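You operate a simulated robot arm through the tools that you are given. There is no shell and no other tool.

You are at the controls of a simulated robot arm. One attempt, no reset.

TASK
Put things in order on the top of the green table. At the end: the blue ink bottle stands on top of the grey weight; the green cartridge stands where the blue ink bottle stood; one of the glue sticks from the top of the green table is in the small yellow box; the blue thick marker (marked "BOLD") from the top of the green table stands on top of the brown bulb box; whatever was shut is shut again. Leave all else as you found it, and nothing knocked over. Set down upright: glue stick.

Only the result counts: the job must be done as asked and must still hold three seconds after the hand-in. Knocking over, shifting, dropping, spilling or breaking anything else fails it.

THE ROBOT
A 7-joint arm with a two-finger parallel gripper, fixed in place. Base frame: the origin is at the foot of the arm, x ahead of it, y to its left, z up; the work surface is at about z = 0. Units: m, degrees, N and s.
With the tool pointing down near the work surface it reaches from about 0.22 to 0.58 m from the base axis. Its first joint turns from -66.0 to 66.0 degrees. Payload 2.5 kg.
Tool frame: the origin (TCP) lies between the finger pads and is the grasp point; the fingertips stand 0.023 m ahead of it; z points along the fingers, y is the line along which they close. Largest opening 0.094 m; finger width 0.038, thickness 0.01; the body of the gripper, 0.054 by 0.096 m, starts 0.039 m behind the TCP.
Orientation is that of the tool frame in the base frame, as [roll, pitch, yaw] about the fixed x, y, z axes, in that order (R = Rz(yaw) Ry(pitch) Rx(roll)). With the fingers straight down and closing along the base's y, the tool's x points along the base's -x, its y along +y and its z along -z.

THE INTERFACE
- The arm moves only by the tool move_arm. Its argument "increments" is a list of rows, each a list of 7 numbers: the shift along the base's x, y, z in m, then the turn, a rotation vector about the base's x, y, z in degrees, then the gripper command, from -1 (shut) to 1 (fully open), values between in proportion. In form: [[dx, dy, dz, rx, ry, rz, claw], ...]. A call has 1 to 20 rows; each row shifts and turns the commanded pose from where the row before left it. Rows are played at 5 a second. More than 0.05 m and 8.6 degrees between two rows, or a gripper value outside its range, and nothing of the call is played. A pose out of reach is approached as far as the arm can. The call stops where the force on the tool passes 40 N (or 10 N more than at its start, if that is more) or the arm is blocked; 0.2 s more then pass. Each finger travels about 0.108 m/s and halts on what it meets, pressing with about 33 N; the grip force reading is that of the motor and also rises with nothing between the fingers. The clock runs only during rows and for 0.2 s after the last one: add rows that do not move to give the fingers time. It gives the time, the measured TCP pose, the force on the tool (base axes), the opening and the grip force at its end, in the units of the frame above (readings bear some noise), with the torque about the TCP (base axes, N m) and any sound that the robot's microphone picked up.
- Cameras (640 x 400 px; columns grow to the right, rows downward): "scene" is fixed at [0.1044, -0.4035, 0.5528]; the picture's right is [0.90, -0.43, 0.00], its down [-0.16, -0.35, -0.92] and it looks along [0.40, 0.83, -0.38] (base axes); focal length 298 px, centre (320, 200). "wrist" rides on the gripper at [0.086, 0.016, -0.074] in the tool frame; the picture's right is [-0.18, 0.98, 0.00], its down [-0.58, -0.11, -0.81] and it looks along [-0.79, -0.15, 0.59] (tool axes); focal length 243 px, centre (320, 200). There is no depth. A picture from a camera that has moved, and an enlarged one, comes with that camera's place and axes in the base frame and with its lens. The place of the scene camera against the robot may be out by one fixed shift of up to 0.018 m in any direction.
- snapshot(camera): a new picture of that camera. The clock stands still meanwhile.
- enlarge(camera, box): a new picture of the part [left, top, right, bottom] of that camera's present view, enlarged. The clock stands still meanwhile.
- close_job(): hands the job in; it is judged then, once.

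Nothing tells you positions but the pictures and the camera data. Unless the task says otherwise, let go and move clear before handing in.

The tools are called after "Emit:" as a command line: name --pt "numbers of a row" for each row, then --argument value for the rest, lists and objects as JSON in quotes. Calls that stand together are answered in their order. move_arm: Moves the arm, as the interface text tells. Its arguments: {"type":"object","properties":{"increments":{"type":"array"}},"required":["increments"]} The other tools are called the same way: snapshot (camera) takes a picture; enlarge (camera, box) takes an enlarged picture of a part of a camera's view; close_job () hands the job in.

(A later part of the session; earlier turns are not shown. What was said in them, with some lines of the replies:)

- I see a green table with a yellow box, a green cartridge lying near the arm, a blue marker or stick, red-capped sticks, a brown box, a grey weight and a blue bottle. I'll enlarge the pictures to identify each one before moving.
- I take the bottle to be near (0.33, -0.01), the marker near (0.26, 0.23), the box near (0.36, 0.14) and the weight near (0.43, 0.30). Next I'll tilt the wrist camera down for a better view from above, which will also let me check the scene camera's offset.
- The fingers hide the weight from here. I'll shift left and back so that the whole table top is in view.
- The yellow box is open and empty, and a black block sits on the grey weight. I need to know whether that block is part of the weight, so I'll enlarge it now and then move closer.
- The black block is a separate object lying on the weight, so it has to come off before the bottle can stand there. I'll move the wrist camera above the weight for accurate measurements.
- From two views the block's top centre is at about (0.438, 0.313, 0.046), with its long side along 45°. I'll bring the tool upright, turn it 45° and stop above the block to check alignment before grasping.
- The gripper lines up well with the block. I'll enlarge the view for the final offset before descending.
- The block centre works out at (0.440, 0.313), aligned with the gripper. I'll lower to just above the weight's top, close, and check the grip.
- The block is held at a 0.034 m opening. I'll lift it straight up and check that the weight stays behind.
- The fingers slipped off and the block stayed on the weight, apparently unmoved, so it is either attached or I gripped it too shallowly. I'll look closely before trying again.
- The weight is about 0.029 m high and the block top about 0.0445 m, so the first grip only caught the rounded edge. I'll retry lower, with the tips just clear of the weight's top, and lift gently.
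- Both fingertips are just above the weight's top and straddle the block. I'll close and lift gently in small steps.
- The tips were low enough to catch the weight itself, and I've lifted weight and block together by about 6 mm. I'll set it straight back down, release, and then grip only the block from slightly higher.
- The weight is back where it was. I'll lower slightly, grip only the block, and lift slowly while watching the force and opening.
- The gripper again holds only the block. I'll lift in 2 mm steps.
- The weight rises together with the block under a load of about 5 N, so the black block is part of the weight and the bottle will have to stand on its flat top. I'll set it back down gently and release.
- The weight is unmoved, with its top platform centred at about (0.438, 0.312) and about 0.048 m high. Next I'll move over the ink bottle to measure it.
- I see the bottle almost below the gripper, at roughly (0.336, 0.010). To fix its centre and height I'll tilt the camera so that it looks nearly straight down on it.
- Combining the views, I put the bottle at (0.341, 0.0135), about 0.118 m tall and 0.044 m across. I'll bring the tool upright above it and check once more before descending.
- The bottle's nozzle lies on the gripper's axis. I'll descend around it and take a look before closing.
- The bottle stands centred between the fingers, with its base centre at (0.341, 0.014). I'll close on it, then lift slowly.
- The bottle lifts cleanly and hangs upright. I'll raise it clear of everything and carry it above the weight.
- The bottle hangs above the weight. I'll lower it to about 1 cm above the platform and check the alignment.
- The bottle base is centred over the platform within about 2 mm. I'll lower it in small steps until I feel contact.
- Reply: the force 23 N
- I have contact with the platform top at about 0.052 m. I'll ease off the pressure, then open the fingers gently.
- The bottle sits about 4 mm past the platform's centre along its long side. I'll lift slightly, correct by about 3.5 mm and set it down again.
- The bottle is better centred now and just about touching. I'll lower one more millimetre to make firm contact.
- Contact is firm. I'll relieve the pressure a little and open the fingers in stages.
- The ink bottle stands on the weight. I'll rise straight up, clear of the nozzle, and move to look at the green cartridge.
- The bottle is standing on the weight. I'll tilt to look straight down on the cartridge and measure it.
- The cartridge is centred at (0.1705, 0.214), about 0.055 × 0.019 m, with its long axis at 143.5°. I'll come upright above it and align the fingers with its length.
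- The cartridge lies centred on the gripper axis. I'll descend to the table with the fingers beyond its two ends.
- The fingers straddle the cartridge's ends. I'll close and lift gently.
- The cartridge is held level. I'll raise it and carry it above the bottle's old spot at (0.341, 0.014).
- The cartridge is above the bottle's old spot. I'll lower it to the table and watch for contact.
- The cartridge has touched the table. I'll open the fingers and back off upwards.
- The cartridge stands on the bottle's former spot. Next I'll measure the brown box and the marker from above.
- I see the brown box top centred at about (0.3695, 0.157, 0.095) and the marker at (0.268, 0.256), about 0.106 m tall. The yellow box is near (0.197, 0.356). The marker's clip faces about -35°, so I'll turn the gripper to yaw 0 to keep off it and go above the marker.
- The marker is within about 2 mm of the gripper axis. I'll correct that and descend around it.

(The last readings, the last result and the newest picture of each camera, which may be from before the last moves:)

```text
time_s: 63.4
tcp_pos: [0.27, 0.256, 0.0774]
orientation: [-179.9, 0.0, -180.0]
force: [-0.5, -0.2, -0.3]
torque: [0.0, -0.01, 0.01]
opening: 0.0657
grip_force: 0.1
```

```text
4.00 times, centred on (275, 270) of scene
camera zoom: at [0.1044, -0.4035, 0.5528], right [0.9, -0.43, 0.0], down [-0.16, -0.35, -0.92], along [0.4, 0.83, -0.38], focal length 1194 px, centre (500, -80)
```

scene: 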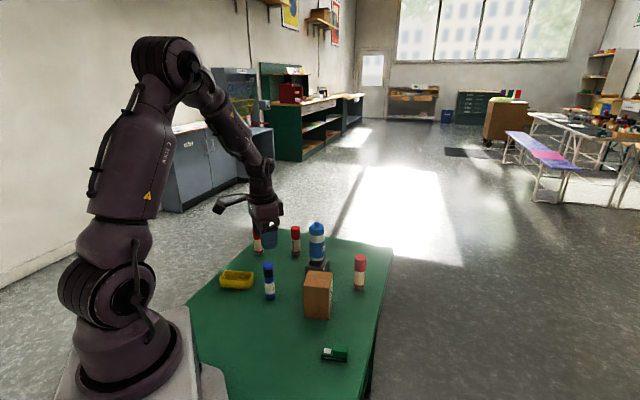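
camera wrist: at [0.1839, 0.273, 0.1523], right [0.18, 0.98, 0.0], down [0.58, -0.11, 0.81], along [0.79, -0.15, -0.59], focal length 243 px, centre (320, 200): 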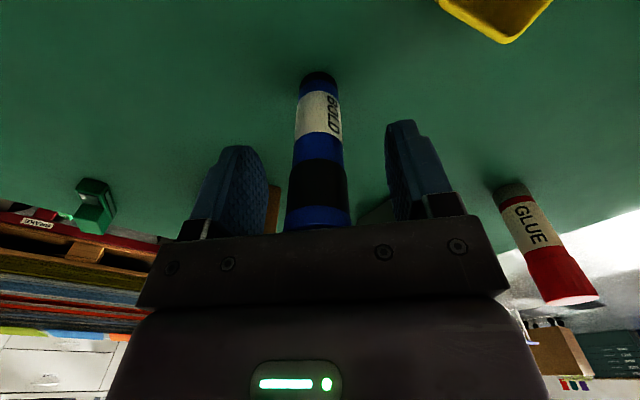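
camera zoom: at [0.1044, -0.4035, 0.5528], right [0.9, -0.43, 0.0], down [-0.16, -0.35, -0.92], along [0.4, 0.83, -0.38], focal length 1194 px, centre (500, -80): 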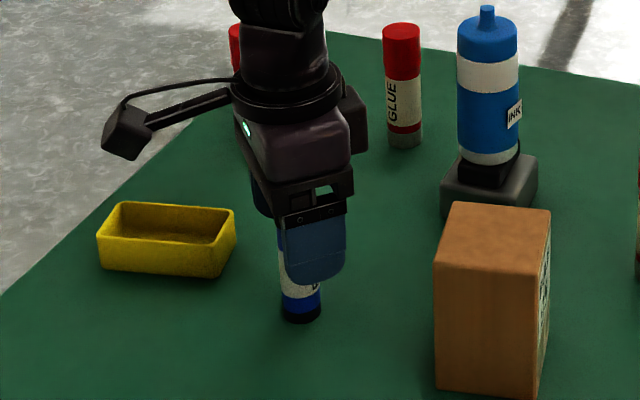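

The marker stands between the fingers and the clip is clear of the pads. I'll close and lift.

Emit:
move_arm --pt "0 0 0 0 0 0 0.1" --pt "0 0 0 0 0 0 -0.1" --pt "0 0 0 0 0 0 -1" --pt "0 0 0 0 0 0 -1" --pt "0 0 0 0 0 0 -1"

Emit:
move_arm --pt "0 0 0.005 0 0 0 -1" --pt "0 0 0.01 0 0 0 -1" --pt "0 0 0.015 0 0 0 -1" --pt "0 0 0 0 0 0 -1"

Emit:
snapshot --camera "wrist"

Emit:
enlarge --camera "scene" --box '[220, 220, 330, 320]'

```text
time_s: 64.6
tcp_pos: [0.2689, 0.256, 0.0787]
orientation: [180.0, 0.0, 180.0]
force: [0.2, -0.6, -0.5]
torque: [0.02, 0.02, -0.03]
opening: 0.0256
grip_force: 32.4
```

```text
time_s: 65.6
tcp_pos: [0.2699, 0.2516, 0.1085]
orientation: [-180.0, 0.0, -180.0]
force: [0.4, 0.3, -0.1]
torque: [0.02, 0.01, -0.04]
opening: 0.0254
grip_force: 33.6
```

```text
taken
camera wrist: at [0.1831, 0.27, 0.1827], right [0.18, 0.98, 0.0], down [0.58, -0.11, 0.81], along [0.79, -0.15, -0.59], focal length 243 px, centre (320, 200)
```

wrist: 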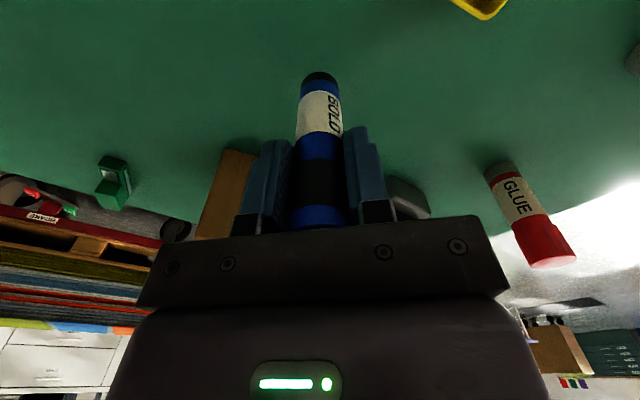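

```text
4.00 times, centred on (275, 270) of scene
camera zoom: at [0.1044, -0.4035, 0.5528], right [0.9, -0.43, 0.0], down [-0.16, -0.35, -0.92], along [0.4, 0.83, -0.38], focal length 1194 px, centre (500, -80)
```

zoom: 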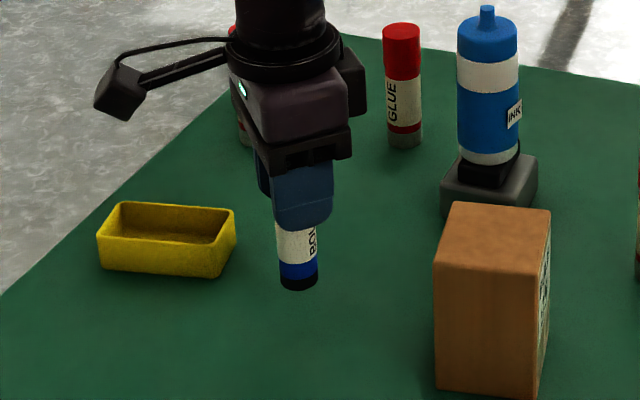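

The marker is held upright. I'll lift it well above the box's height and carry it over the brown box.

Emit:
move_arm --pt "0 0 0.04 0 0 0 -1" --pt "0 0 0.045 0 0 0 -1" --pt "0 0 0.037 0 0 0 -1" --pt "0.01994 -0.01954 0 0 0 0 -1" --pt "0.01994 -0.01954 0 0 0 0 -1" --pt "0.01994 -0.01954 0 0 0 0 -1" --pt "0.01994 -0.01954 0 0 0 0 -1" --pt "0.01994 -0.01954 0 0 0 0 -1" --pt "0 0 0 0 0 0 -1" --pt "0 0 -0.02 0 0 0 -1" --pt "0 0 -0.02 0 0 0 -1" --pt "0 0 0 0 0 0 -1" --pt "0 0 0 0 0 0 -1"

Emit:
snapshot --camera "wrist"

Emit:
enlarge --camera "wrist" --box '[220, 0, 420, 140]'

Emit:
enlarge --camera "scene" --box '[270, 200, 380, 330]'

```text
time_s: 68.4
tcp_pos: [0.3686, 0.1561, 0.1922]
orientation: [-180.0, 0.0, -179.9]
force: [0.4, -0.4, -0.3]
torque: [0.01, -0.01, -0.02]
opening: 0.0253
grip_force: 33.2
```

```text
taken
camera wrist: at [0.2831, 0.1751, 0.2669], right [0.18, 0.98, 0.0], down [0.58, -0.11, 0.81], along [0.79, -0.15, -0.59], focal length 243 px, centre (320, 200)
```

wrist: 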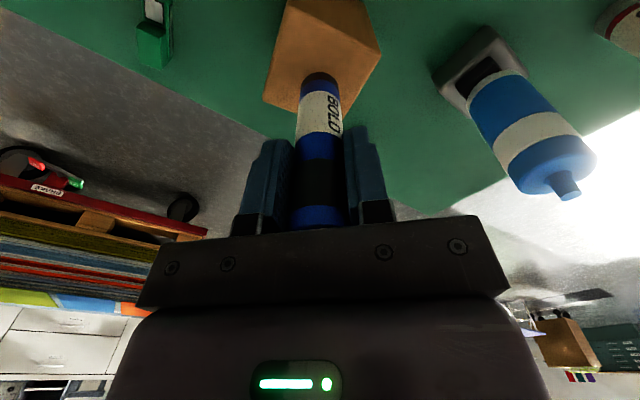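

```text
2.86 times, centred on (320, 70) of wrist
camera zoom: at [0.2831, 0.1751, 0.2669], right [0.18, 0.98, 0.0], down [0.58, -0.11, 0.81], along [0.79, -0.15, -0.59], focal length 693 px, centre (320, 571)
```

zoom: 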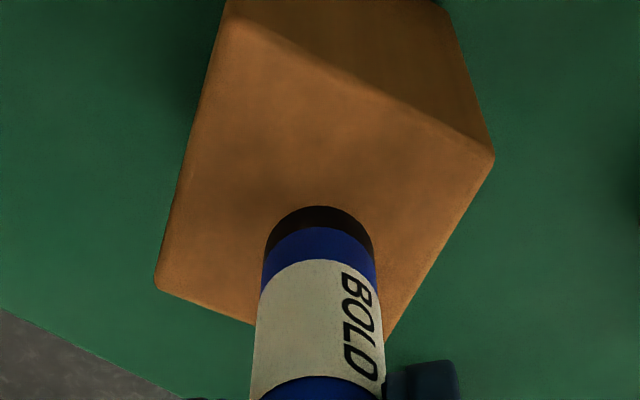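

```text
3.08 times, centred on (325, 265) of scene
camera zoom: at [0.1044, -0.4035, 0.5528], right [0.9, -0.43, 0.0], down [-0.16, -0.35, -0.92], along [0.4, 0.83, -0.38], focal length 918 px, centre (305, 0)
```

zoom: 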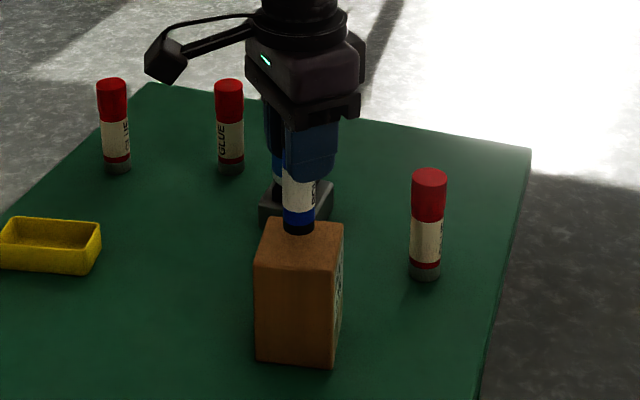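

The marker is centred over the box top within about 2 mm. I'll lower it until it touches.

Emit:
move_arm --pt "0 -0.001 -0.006 0 0 0 -1" --pt "0 0 -0.004 0 0 0 -1" --pt "0 0 0 0 0 0 -1"

Emit:
move_arm --pt "0 0 -0.002 0 0 0 -1" --pt "0 0 0 0 0 0 -1"

Emit:
move_arm --pt "0 0 -0.0015 0 0 0 -1" --pt "0 0 0 0 0 0 -1"

Emit:
enlarge --camera "scene" --box '[290, 230, 360, 310]'

```text
time_s: 69.2
tcp_pos: [0.3686, 0.1549, 0.1812]
orientation: [-180.0, 0.0, -179.9]
force: [1.4, -0.5, -0.3]
torque: [0.02, 0.01, -0.04]
opening: 0.0256
grip_force: 32.8
```

```text
time_s: 69.8
tcp_pos: [0.3698, 0.1552, 0.179]
orientation: [180.0, 0.0, 180.0]
force: [0.1, -0.3, -1.0]
torque: [-0.03, 0.02, 0.01]
opening: 0.0254
grip_force: 33.2
```

```text
time_s: 70.4
tcp_pos: [0.3678, 0.1561, 0.1779]
orientation: [-180.0, 0.2, 180.0]
force: [-0.3, -0.9, 6.5]
torque: [-0.07, 0.04, 0.0]
opening: 0.0256
grip_force: 33.0
```

```text
5.00 times, centred on (325, 270) of scene
camera zoom: at [0.1044, -0.4035, 0.5528], right [0.9, -0.43, 0.0], down [-0.16, -0.35, -0.92], along [0.4, 0.83, -0.38], focal length 1492 px, centre (295, -150)
```

zoom: 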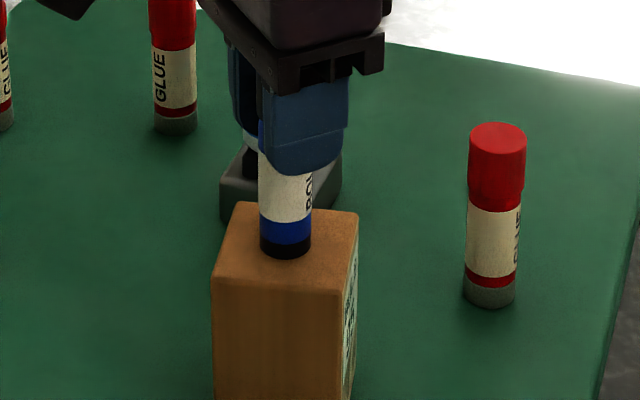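

The marker is in contact with the box top. I'll open the fingers gently and rise.

Emit:
move_arm --pt "0 0 0.0003 0 0 0 -1" --pt "0 0 0 0 0 0 -0.42" --pt "0 0 0 0 0 0 -0.3" --pt "0 0 0 0 0 0 -0.1" --pt "0 0 0 0 0 0 0.2" --pt "0 0 0 0 0 0 0.5" --pt "0 0 0 0 0 0 0.5"

Emit:
snapshot --camera "wrist"

Emit:
enlarge --camera "scene" --box '[290, 220, 370, 320]'

```text
time_s: 72.0
tcp_pos: [0.3686, 0.1548, 0.1771]
orientation: [-180.0, 0.0, 180.0]
force: [-0.3, 0.9, -1.0]
torque: [-0.02, -0.02, -0.01]
opening: 0.0707
grip_force: 0.1
```

```text
taken
camera wrist: at [0.2821, 0.1735, 0.2518], right [0.18, 0.98, 0.0], down [0.58, -0.11, 0.81], along [0.79, -0.15, -0.59], focal length 243 px, centre (320, 200)
```

wrist: 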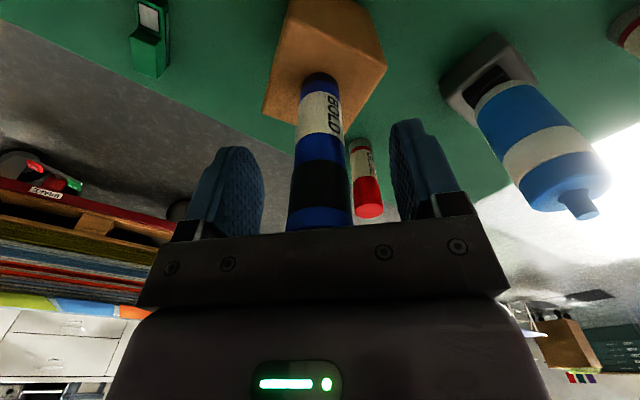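

```text
4.00 times, centred on (330, 270) of scene
camera zoom: at [0.1044, -0.4035, 0.5528], right [0.9, -0.43, 0.0], down [-0.16, -0.35, -0.92], along [0.4, 0.83, -0.38], focal length 1194 px, centre (280, -80)
```

zoom: 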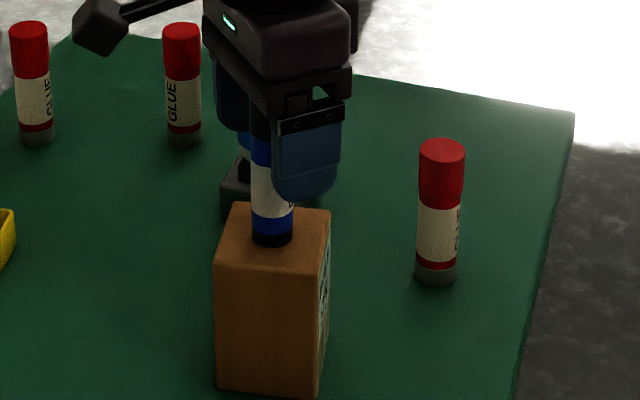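

The marker stands on the box. I'll rise straight up above it and move to look at the glue stick near (0.508, 0.18), which is the easiest one to reach.

Emit:
move_arm --pt "0 0 0.02 0 0 0 0.6" --pt "0 0 0.04 0 0 0 0.6" --pt "0 0 0.04 0 0 0 0.6" --pt "0 0 0.04 0 0 0 0.6" --pt "0.0344 0.006 0 0 0 -5 0.6" --pt "0.0344 0.006 0 0 0 -5 0.6" --pt "0.0344 0.006 0 0 0 -5 0.6" --pt "0.0344 0.006 -0.0168 0 0 -5 0.6" --pt "0 0 -0.03 0 0 0 0.6" --pt "0 0 -0.03 0 0 0 0.6" --pt "0 0 0 0 0 0 0.6" --pt "0 0 0 0 0 0 0.6"

Emit:
snapshot --camera "wrist"

Emit:
enlarge --camera "wrist" --box '[220, 0, 420, 150]'

Emit:
snapshot --camera "scene"

```text
time_s: 74.6
tcp_pos: [0.5039, 0.1816, 0.2384]
orientation: [179.9, 0.0, 160.0]
force: [0.2, -0.2, -0.2]
torque: [0.01, 0.0, -0.01]
opening: 0.0751
grip_force: 0.1
```

```text
taken
camera wrist: at [0.4285, 0.2283, 0.3133], right [0.51, 0.86, 0.0], down [0.51, -0.3, 0.81], along [0.69, -0.41, -0.59], focal length 243 px, centre (320, 200)
```

wrist: 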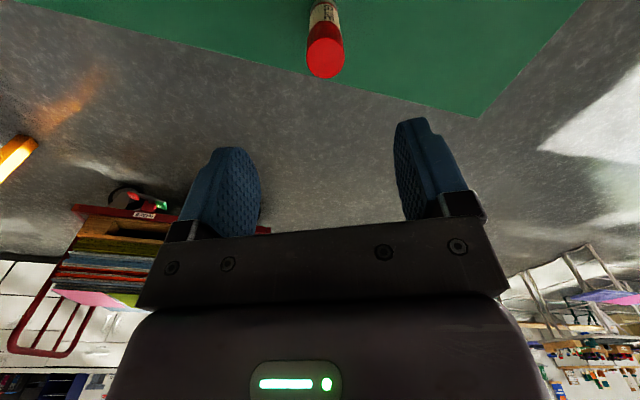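

```text
2.67 times, centred on (320, 75) of wrist
camera zoom: at [0.4285, 0.2283, 0.3133], right [0.51, 0.86, 0.0], down [0.51, -0.3, 0.81], along [0.69, -0.41, -0.59], focal length 647 px, centre (320, 533)
```

zoom: 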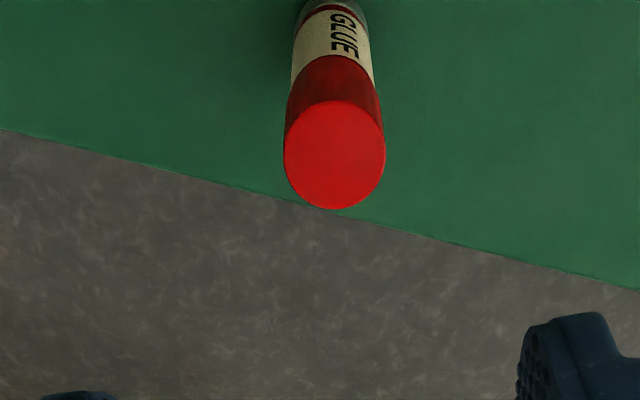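

```text
taken
```

scene: 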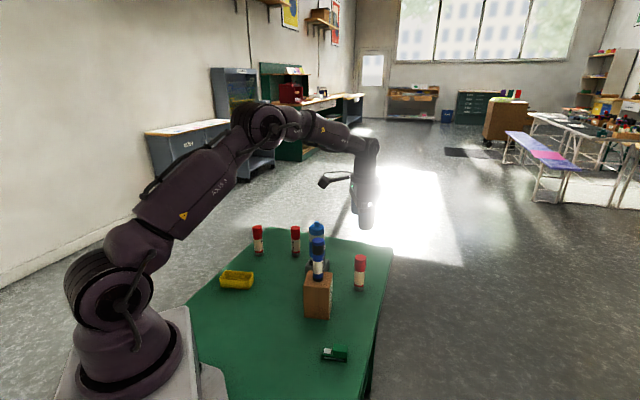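

The glue stick's top is at about (0.5125, 0.1835, 0.095). I'll correct the offset and go lower to check again.

Emit:
move_arm --pt "0.0086 0.001 -0.02 0 0 0 0.6" --pt "0 0 -0.03 0 0 0 0.6" --pt "0 0 -0.02 0 0 0 0.6" --pt "0 0 0 0 0 0 0.6" --pt "0 0 0 0 0 0 0.6"

Emit:
snapshot --camera "wrist"

Emit:
enlarge --camera "wrist" --box '[220, 0, 420, 150]'

Emit:
enlarge --camera "scene" --box '[290, 200, 410, 310]'

```text
time_s: 75.8
tcp_pos: [0.5133, 0.1815, 0.1707]
orientation: [179.9, 0.0, 160.0]
force: [-0.4, 0.2, 0.5]
torque: [0.02, -0.01, -0.01]
opening: 0.0751
grip_force: 0.0
```

```text
taken
camera wrist: at [0.4378, 0.2278, 0.2454], right [0.51, 0.86, 0.0], down [0.51, -0.3, 0.81], along [0.69, -0.41, -0.59], focal length 243 px, centre (320, 200)
```

wrist: 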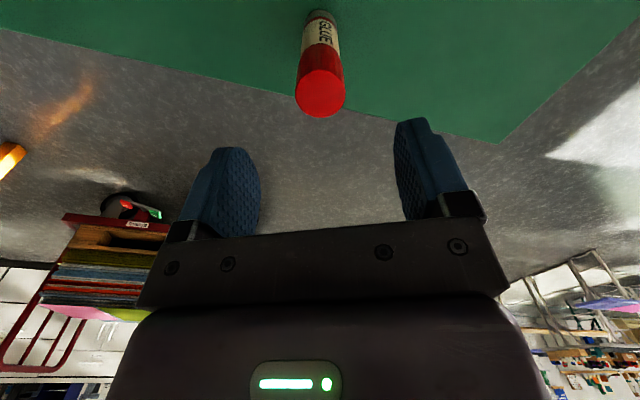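

```text
2.67 times, centred on (320, 75) of wrist
camera zoom: at [0.4378, 0.2278, 0.2454], right [0.51, 0.86, 0.0], down [0.51, -0.3, 0.81], along [0.69, -0.41, -0.59], focal length 647 px, centre (320, 533)
```

zoom: 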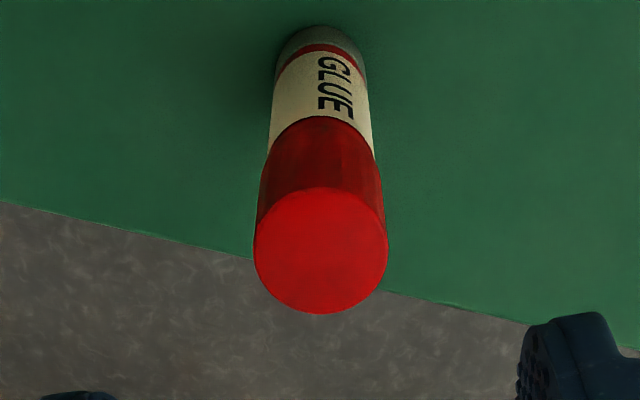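

```text
3.64 times, centred on (350, 255) of scene
camera zoom: at [0.1044, -0.4035, 0.5528], right [0.9, -0.43, 0.0], down [-0.16, -0.35, -0.92], along [0.4, 0.83, -0.38], focal length 1085 px, centre (211, 0)
```

zoom: 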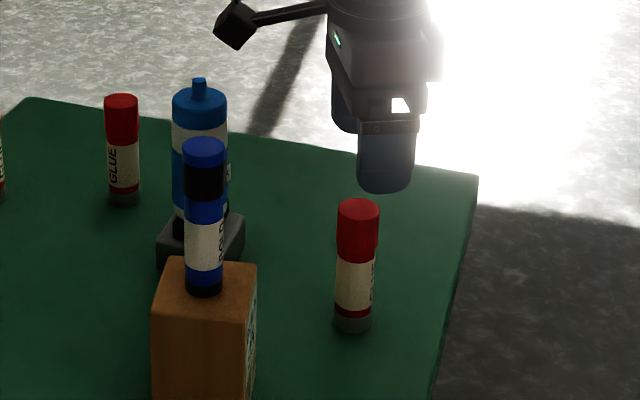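

The glue stick is centred under the gripper. I'll descend around it.

Emit:
move_arm --pt "-0.0013 0.0008 -0.03 0 0 0 0.5" --pt "0 0 -0.03 0 0 0 0.4" --pt "0 0 -0.025 0 0 0 0.4" --pt "0 0 -0.013 0 0 0 0.4" --pt "0 0 0 0 0 0 0.4"

Emit:
snapshot --camera "wrist"

Emit:
enlarge --camera "scene" --box '[290, 200, 410, 310]'

```text
time_s: 77.0
tcp_pos: [0.5107, 0.1838, 0.0722]
orientation: [-180.0, 0.0, 160.0]
force: [0.7, -0.8, 0.2]
torque: [-0.02, -0.01, 0.04]
opening: 0.0656
grip_force: 0.1
```

```text
taken
camera wrist: at [0.4358, 0.2298, 0.1469], right [0.51, 0.86, 0.0], down [0.51, -0.3, 0.81], along [0.69, -0.41, -0.59], focal length 243 px, centre (320, 200)
```

wrist: 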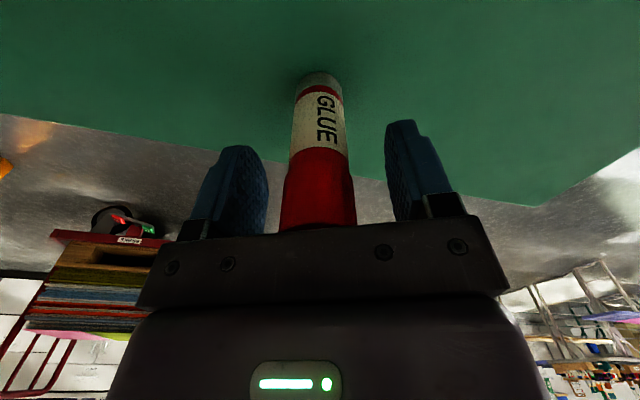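

```text
3.64 times, centred on (350, 255) of scene
camera zoom: at [0.1044, -0.4035, 0.5528], right [0.9, -0.43, 0.0], down [-0.16, -0.35, -0.92], along [0.4, 0.83, -0.38], focal length 1085 px, centre (211, 0)
```

zoom: 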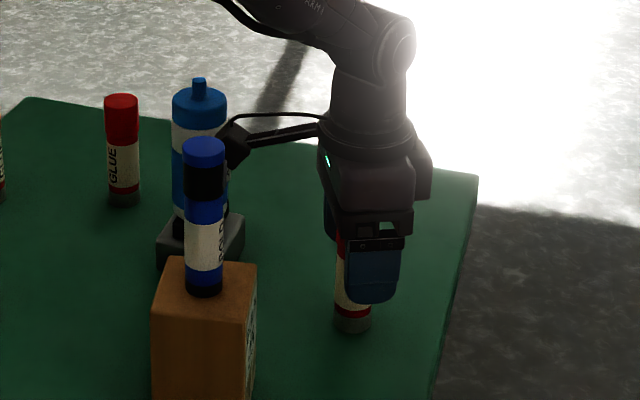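

The stick stands between the fingers. I'll close and lift gently.

Emit:
move_arm --pt "0 0 0 0 0 0 0.1" --pt "0 0 0 0 0 0 -0.1" --pt "0 0 0 0 0 0 -1" --pt "0 0 0 0 0 0 -1" --pt "0 0 0 0 0 0 -1"

Emit:
move_arm --pt "0 0 0.005 0 0 0 -1" --pt "0 0 0.01 0 0 0 -1" --pt "0 0 0.015 0 0 0 -1" --pt "0 0 0 0 0 0 -1"

Emit:
snapshot --camera "wrist"

Emit:
enlarge --camera "scene" --box '[290, 200, 410, 310]'

```text
time_s: 78.2
tcp_pos: [0.5097, 0.1834, 0.0738]
orientation: [-180.0, 0.0, 160.0]
force: [0.2, 0.0, -0.3]
torque: [-0.03, -0.01, -0.02]
opening: 0.0315
grip_force: 33.3
```

```text
time_s: 79.2
tcp_pos: [0.5135, 0.1829, 0.1023]
orientation: [179.9, 0.0, 160.0]
force: [0.1, -0.6, -0.6]
torque: [0.01, 0.02, -0.04]
opening: 0.0317
grip_force: 32.8
```

```text
taken
camera wrist: at [0.438, 0.2296, 0.1768], right [0.51, 0.86, 0.0], down [0.51, -0.3, 0.81], along [0.69, -0.41, -0.59], focal length 243 px, centre (320, 200)
```

wrist: 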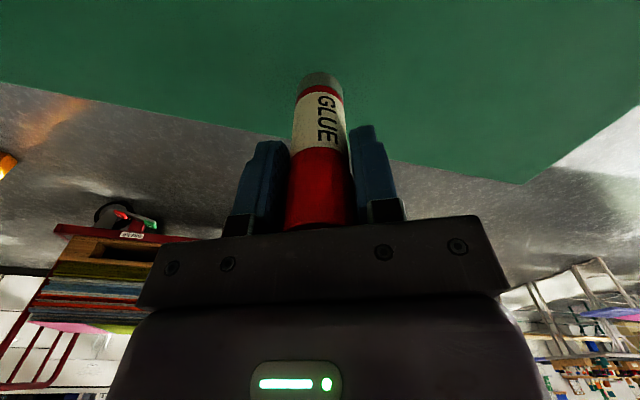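

```text
3.64 times, centred on (350, 255) of scene
camera zoom: at [0.1044, -0.4035, 0.5528], right [0.9, -0.43, 0.0], down [-0.16, -0.35, -0.92], along [0.4, 0.83, -0.38], focal length 1085 px, centre (211, 0)
```

zoom: 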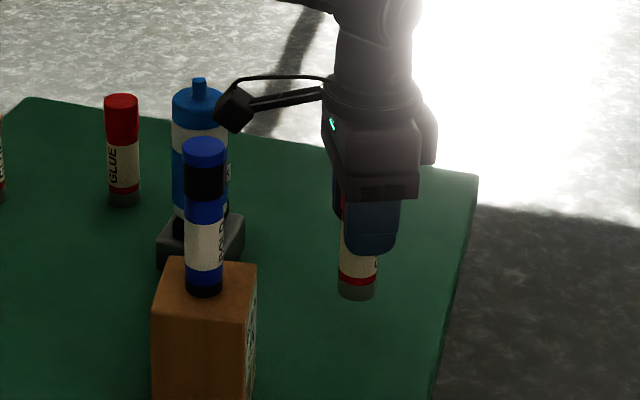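

The glue stick is held upright. I'll raise it high above everything, carry it towards the yellow box at (0.198, 0.355) and turn to align with the box.

Emit:
move_arm --pt "0 0 0.03 0 0 0 -1" --pt "0 0 0.045 0 0 0 -1" --pt "0 0 0.045 0 0 0 -1" --pt "0 0 0.045 0 0 0 -1" --pt "0 0 0.045 0 0 0 -1" --pt "0 0 0.018 0 0 0 -1" --pt "-0.0317 0.0174 0 0 0 7.75 -1" --pt "-0.0317 0.0174 0 0 0 7.75 -1" --pt "-0.0317 0.0174 0 0 0 7.75 -1" --pt "-0.0317 0.0174 0 0 0 7.75 -1" --pt "-0.0317 0.0174 0 0 0 7.75 -1" --pt "-0.0317 0.0174 0 0 0 7.75 -1" --pt "-0.0317 0.0174 0 0 0 7.75 -1" --pt "-0.0317 0.0174 0 0 0 7.75 -1" --pt "-0.0317 0.0174 0 0 0 7.75 -1" --pt "-0.0303 0.0186 0 0 0 7.75 -1" --pt "0 0 0 0 0 0 -1" --pt "0 0 0 0 0 0 -1"

Emit:
snapshot --camera "wrist"

Emit:
snapshot --camera "scene"

```text
time_s: 83.0
tcp_pos: [0.1979, 0.3591, 0.3314]
orientation: [-180.0, 0.1, -122.4]
force: [-0.2, -0.3, -0.3]
torque: [-0.01, 0.04, 0.0]
opening: 0.0314
grip_force: 33.0
```

```text
taken
camera wrist: at [0.1374, 0.2963, 0.4057], right [-0.73, 0.68, 0.0], down [0.4, 0.43, 0.81], along [0.55, 0.59, -0.59], focal length 243 px, centre (320, 200)
```

wrist: 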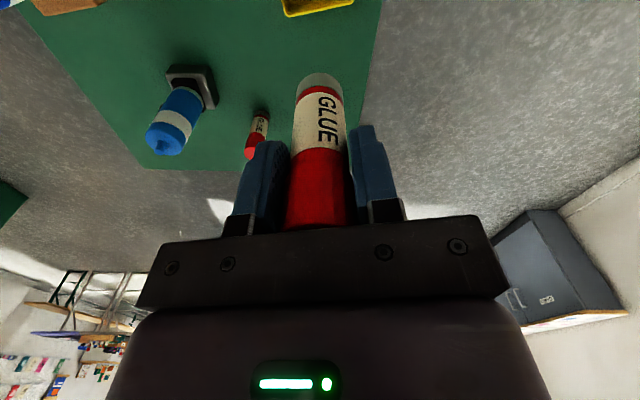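

```text
taken
```

scene: 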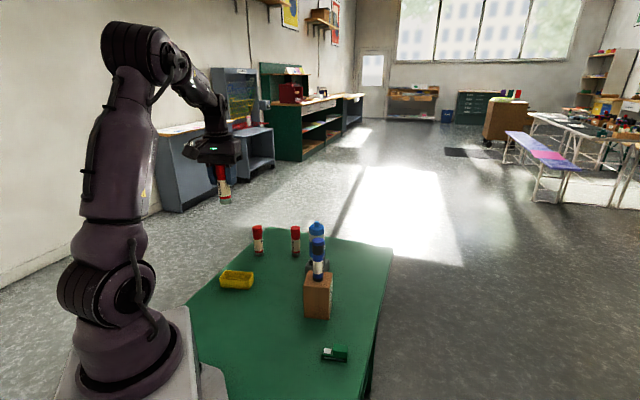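

I'm above the yellow box with the stick upright. I'll correct a small offset and lower to about 5 cm above the rim for a check.

Emit:
move_arm --pt "0.0012 -0.0025 -0.04 0 0 0 -1" --pt "0 0 -0.045 0 0 0 -1" --pt "0 0 -0.045 0 0 0 -1" --pt "0 0 -0.04 0 0 0 -1" --pt "0 0 0 0 0 0 -1" --pt "0 0 0 0 0 0 -1"

Emit:
snapshot --camera "wrist"

Emit:
enlarge --camera "wrist" --box '[220, 0, 420, 140]'

Emit:
enlarge --camera "scene" --box '[190, 200, 290, 310]'

```text
time_s: 84.4
tcp_pos: [0.199, 0.356, 0.1613]
orientation: [179.9, 0.0, -122.5]
force: [0.3, -0.2, -0.5]
torque: [0.01, -0.01, -0.03]
opening: 0.0314
grip_force: 33.0
```

```text
taken
camera wrist: at [0.1401, 0.2932, 0.2363], right [-0.73, 0.68, 0.0], down [0.4, 0.43, 0.81], along [0.55, 0.59, -0.59], focal length 243 px, centre (320, 200)
```

wrist: 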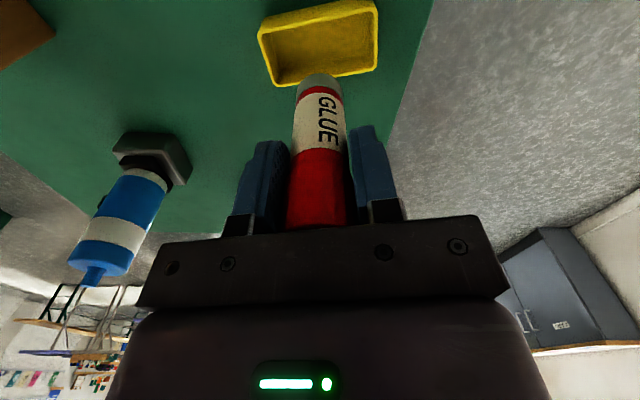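

```text
2.86 times, centred on (320, 70) of wrist
camera zoom: at [0.1401, 0.2932, 0.2363], right [-0.73, 0.68, 0.0], down [0.4, 0.43, 0.81], along [0.55, 0.59, -0.59], focal length 693 px, centre (320, 571)
```

zoom: 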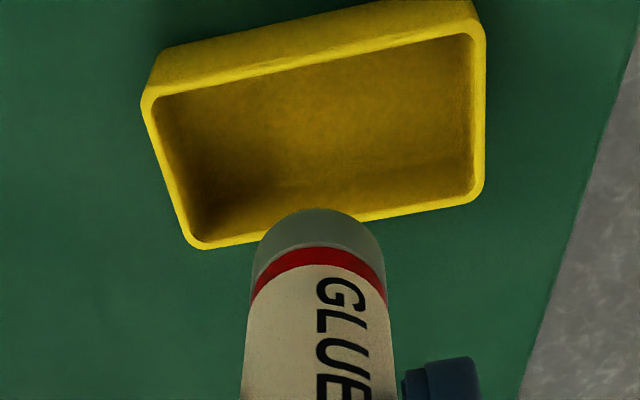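

```text
3.64 times, centred on (240, 255) of scene
camera zoom: at [0.1044, -0.4035, 0.5528], right [0.9, -0.43, 0.0], down [-0.16, -0.35, -0.92], along [0.4, 0.83, -0.38], focal length 1085 px, centre (611, 0)
```

zoom: 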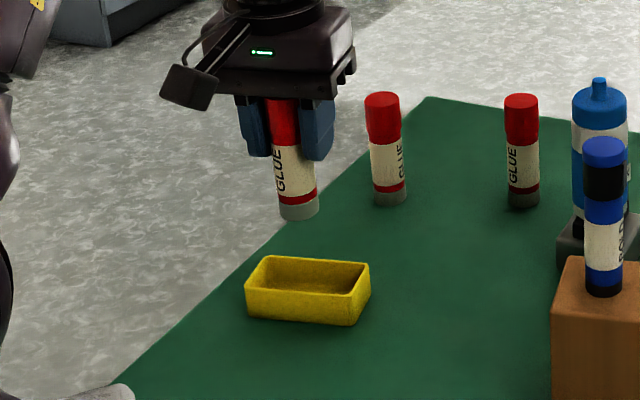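

The stick base is within about 1 mm of the box centre. I'll lower it into the box, with small steps near the floor.

Emit:
move_arm --pt "-0.0008 -0.0005 -0.025 0 0 0 -1" --pt "0 0 -0.02 0 0 0 -1" --pt "0 0 -0.01 0 0 0 -1" --pt "0 0 0 0 0 0 -1" --pt "0 0 0 0 0 0 -1"

Emit:
enlarge --camera "wrist" --box '[220, 0, 420, 140]'

Emit:
enlarge --camera "scene" --box '[200, 220, 280, 310]'

```text
time_s: 85.6
tcp_pos: [0.1992, 0.3551, 0.1072]
orientation: [-179.9, 0.0, -122.5]
force: [0.1, -0.3, -0.2]
torque: [0.0, -0.02, -0.04]
opening: 0.0316
grip_force: 32.8
```

```text
2.86 times, centred on (320, 70) of wrist
camera zoom: at [0.1393, 0.2925, 0.181], right [-0.73, 0.68, 0.0], down [0.4, 0.43, 0.81], along [0.55, 0.59, -0.59], focal length 693 px, centre (320, 571)
```

zoom: 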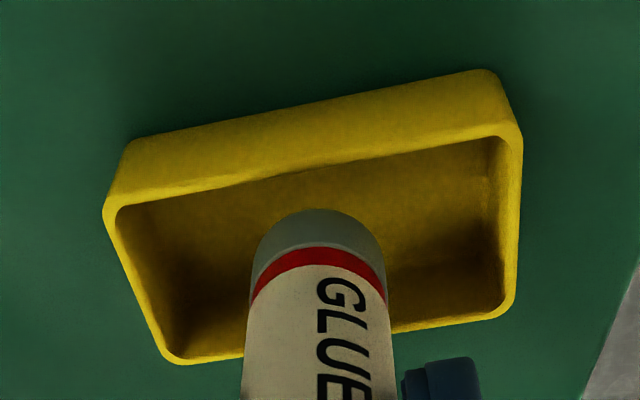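

```text
4.44 times, centred on (240, 265) of scene
camera zoom: at [0.1044, -0.4035, 0.5528], right [0.9, -0.43, 0.0], down [-0.16, -0.35, -0.92], along [0.4, 0.83, -0.38], focal length 1326 px, centre (676, -89)
```

zoom: 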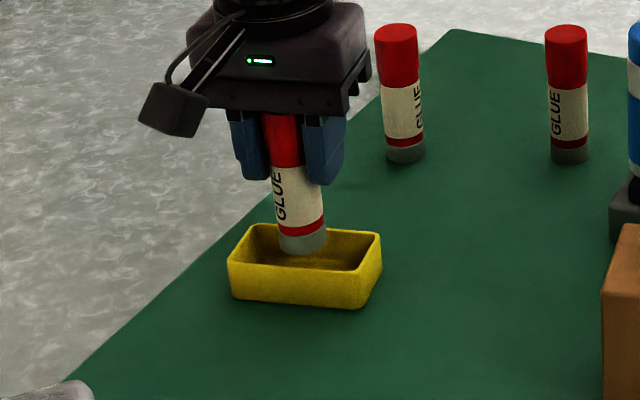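

The stick has even clearance of about 4 mm front and back. I'll continue down to the box floor.

Emit:
move_arm --pt "0 0 -0.01 0 0 0 -1" --pt "0 0 -0.008 0 0 0 -1" --pt "0 0 -0.005 0 0 0 -1" --pt "0 0 0 0 0 0 -1"

Emit:
move_arm --pt "0 0 -0.002 0 0 0 -1" --pt "0 0 0 0 0 0 -1"

Emit:
move_arm --pt "0 0 -0.0015 0 0 0 -1" --pt "0 0 0 0 0 0 -1"

```text
time_s: 86.6
tcp_pos: [0.1963, 0.3556, 0.082]
orientation: [-179.9, -0.1, -122.5]
force: [0.0, -1.1, -0.7]
torque: [0.03, 0.0, -0.03]
opening: 0.0315
grip_force: 33.2
```

```text
time_s: 87.2
tcp_pos: [0.1967, 0.3544, 0.0797]
orientation: [180.0, 0.0, -122.5]
force: [-0.3, 0.1, -0.6]
torque: [-0.01, 0.02, -0.01]
opening: 0.0314
grip_force: 33.6
```

```text
time_s: 87.8
tcp_pos: [0.1961, 0.3541, 0.0781]
orientation: [-180.0, 0.0, -122.5]
force: [-0.2, 0.5, -1.5]
torque: [0.0, -0.01, -0.01]
opening: 0.0312
grip_force: 32.9
```

Emit:
move_arm --pt "0 0 -0.0015 0 0 0 -1" --pt "0 0 0 0 0 0 -1"

```text
time_s: 88.4
tcp_pos: [0.1965, 0.3538, 0.0782]
orientation: [-180.0, 0.1, -122.5]
force: [-0.3, -0.6, -0.3]
torque: [0.04, 0.0, 0.0]
opening: 0.0316
grip_force: 32.8
```

No contact yet, so I'll go on another millimetre at a time.

Emit:
move_arm --pt "0 0 -0.001 0 0 0 -1" --pt "0 0 0 0 0 0 -1"

```text
time_s: 89.0
tcp_pos: [0.197, 0.3544, 0.0759]
orientation: [179.9, -0.1, -122.4]
force: [-0.4, -1.3, 3.8]
torque: [-0.06, 0.0, 0.03]
opening: 0.0314
grip_force: 33.1
```

The stick touches the box floor with a light force. I'll open the fingers in stages and look.

Emit:
move_arm --pt "0 0 0 0 0 0 -0.3" --pt "0 0 0 0 0 0 -0.2" --pt "0 0 0 0 0 0 0" --pt "0 0 0 0 0 0 0.3" --pt "0 0 0 0 0 0 0.5" --pt "0 0 0 0 0 0 0.5"

Emit:
snapshot --camera "wrist"

Emit:
enlarge --camera "scene" --box '[200, 220, 280, 310]'

```text
time_s: 90.4
tcp_pos: [0.1958, 0.3541, 0.0761]
orientation: [180.0, -0.1, -122.5]
force: [0.4, -0.2, -0.4]
torque: [-0.05, 0.0, 0.0]
opening: 0.0705
grip_force: 0.0
```

```text
taken
camera wrist: at [0.1375, 0.2917, 0.1506], right [-0.73, 0.68, 0.0], down [0.4, 0.43, 0.81], along [0.55, 0.59, -0.59], focal length 243 px, centre (320, 200)
```

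wrist: 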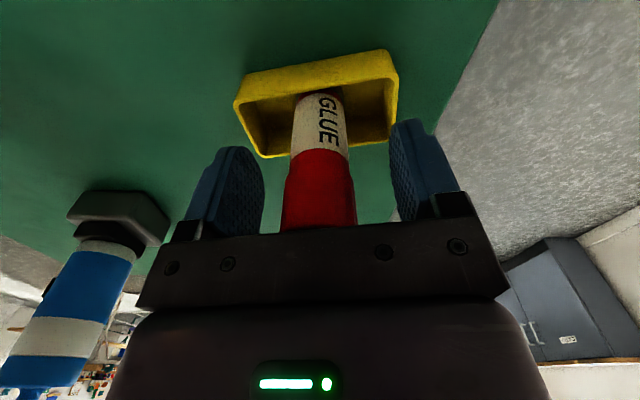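

```text
4.44 times, centred on (240, 265) of scene
camera zoom: at [0.1044, -0.4035, 0.5528], right [0.9, -0.43, 0.0], down [-0.16, -0.35, -0.92], along [0.4, 0.83, -0.38], focal length 1326 px, centre (676, -89)
```

zoom: 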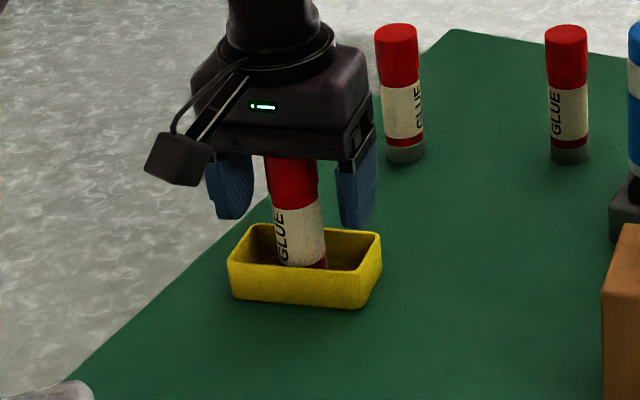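

The glue stick stands upright in the yellow box. I'll rise straight up and clear of it, then inspect the whole scene.

Emit:
move_arm --pt "0 0 0.02 0 0 0 0.6" --pt "0 0 0.04 0 0 0 0.6" --pt "0 0 0.045 0 0 0 0.6" --pt "0 0 0.045 0 0 0 0.6" --pt "0 0 0.045 0 0 0 0.6" --pt "0 0 0.045 0 0 0 0.6" --pt "0 0 0 0 0 0 0.6" --pt "0 0 0 0 0 0 0.6"

Emit:
enlarge --camera "scene" --box '[180, 210, 400, 380]'

Emit:
snapshot --camera "wrist"

Emit:
enlarge --camera "scene" --box '[285, 215, 365, 325]'

Emit:
enlarge --camera "scene" --box '[200, 215, 280, 310]'

```text
time_s: 92.2
tcp_pos: [0.1966, 0.3547, 0.3196]
orientation: [-180.0, 0.0, -122.5]
force: [0.3, 0.3, 0.4]
torque: [0.02, -0.03, 0.06]
opening: 0.0753
grip_force: 0.1
```

```text
2.35 times, centred on (290, 295) of scene
camera zoom: at [0.1044, -0.4035, 0.5528], right [0.9, -0.43, 0.0], down [-0.16, -0.35, -0.92], along [0.4, 0.83, -0.38], focal length 702 px, centre (391, -24)
```

zoom: 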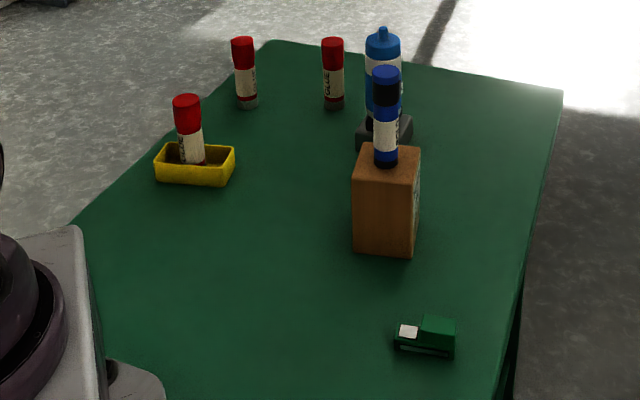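

```text
taken
camera wrist: at [0.1359, 0.292, 0.3936], right [-0.73, 0.68, 0.0], down [0.4, 0.43, 0.81], along [0.55, 0.59, -0.59], focal length 243 px, centre (320, 200)
```

wrist: 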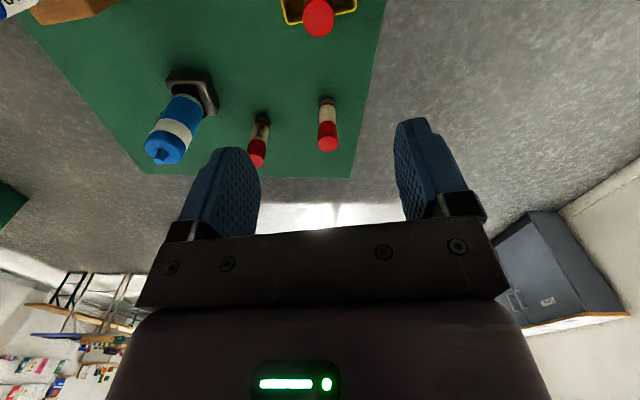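

```text
3.64 times, centred on (325, 270) of scene
camera zoom: at [0.1044, -0.4035, 0.5528], right [0.9, -0.43, 0.0], down [-0.16, -0.35, -0.92], along [0.4, 0.83, -0.38], focal length 1085 px, centre (302, -54)
```

zoom: 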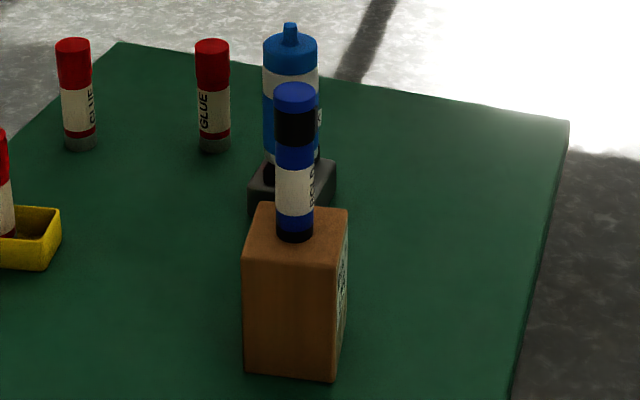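

```text
4.21 times, centred on (240, 262) of scene
camera zoom: at [0.1044, -0.4035, 0.5528], right [0.9, -0.43, 0.0], down [-0.16, -0.35, -0.92], along [0.4, 0.83, -0.38], focal length 1256 px, centre (657, -63)
```

zoom: 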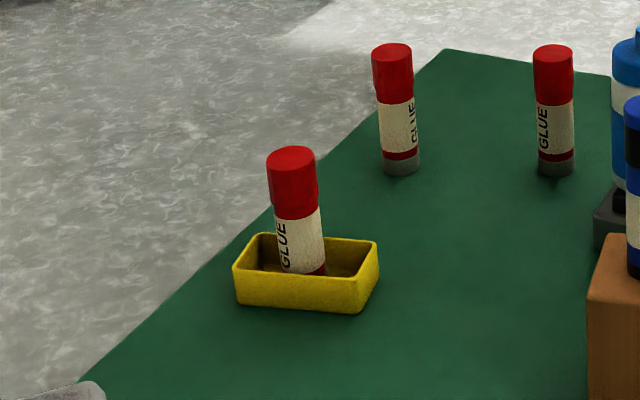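

Everything seems to be in place. I'll take one last close look at the bottle on the weight before handing in.

Emit:
enlarge --camera "wrist" --box '[120, 50, 360, 200]'

Emit:
enlarge --camera "scene" --box '[300, 215, 345, 275]'

Emit:
enlarge --camera "scene" --box '[300, 320, 370, 370]'

```text
2.67 times, centred on (240, 125) of wrist
camera zoom: at [0.1359, 0.292, 0.3936], right [-0.73, 0.68, 0.0], down [0.4, 0.43, 0.81], along [0.55, 0.59, -0.59], focal length 647 px, centre (533, 400)
```

zoom: 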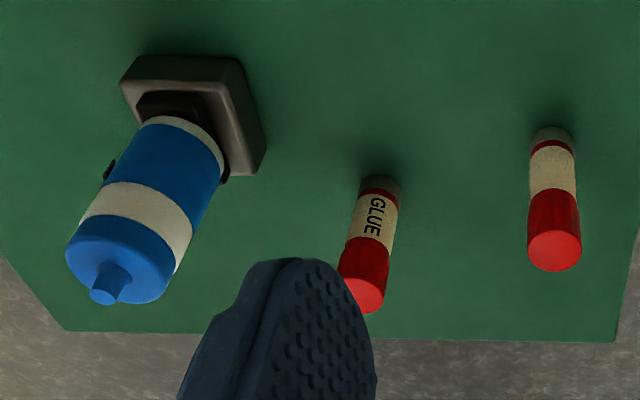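

```text
6.67 times, centred on (322, 245) of scene
camera zoom: at [0.1044, -0.4035, 0.5528], right [0.9, -0.43, 0.0], down [-0.16, -0.35, -0.92], along [0.4, 0.83, -0.38], focal length 1989 px, centre (303, -100)
```

zoom: 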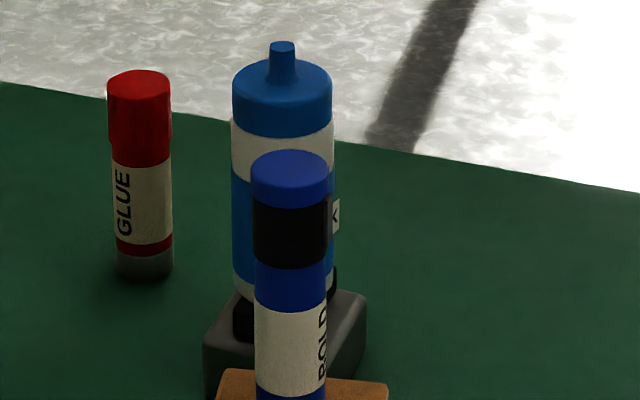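

```text
8.00 times, centred on (335, 345) of scene
camera zoom: at [0.1044, -0.4035, 0.5528], right [0.9, -0.43, 0.0], down [-0.16, -0.35, -0.92], along [0.4, 0.83, -0.38], focal length 2387 px, centre (200, -960)
```

zoom: 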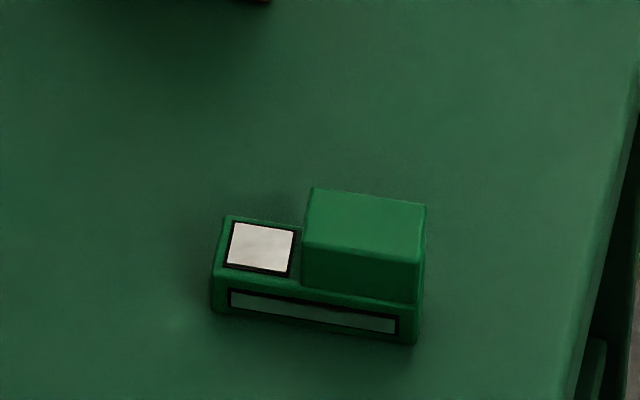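

The bottle stands upright on the weight, the cartridge is on the bottle's old spot, the marker is on the bulb box and the glue stick is upright in the yellow box. Nothing has fallen and the gripper is empty and clear, so I'm handing in.

Emit:
close_job

```text
The job is handed in.
```

The job is handed in. In the last pictures everything was in place, nothing had been knocked over, and the gripper was empty and clear of everything.

- **Ink bottle:** it stands upright on the grey weight. The black block on the weight's top turned out to be part of the weight, so the bottle stands on that.
- **Green cartridge:** it stands where the bottle stood, at about (0.341, 0.014).
- **Glue stick:** the one from the far right of the table stands upright in the yellow box, with about 4 mm clearance front and back.
- **Marker:** the blue "BOLD" marker stands upright on the brown bulb box.
- **Shut items:** I opened nothing, so there was nothing to shut again.

While checking whether the black block came off, I lifted the weight a few millimetres twice and set it back down. It went back to within about 1 mm of where it was. My first grip on the block slipped off, but it moved nothing that I could see.
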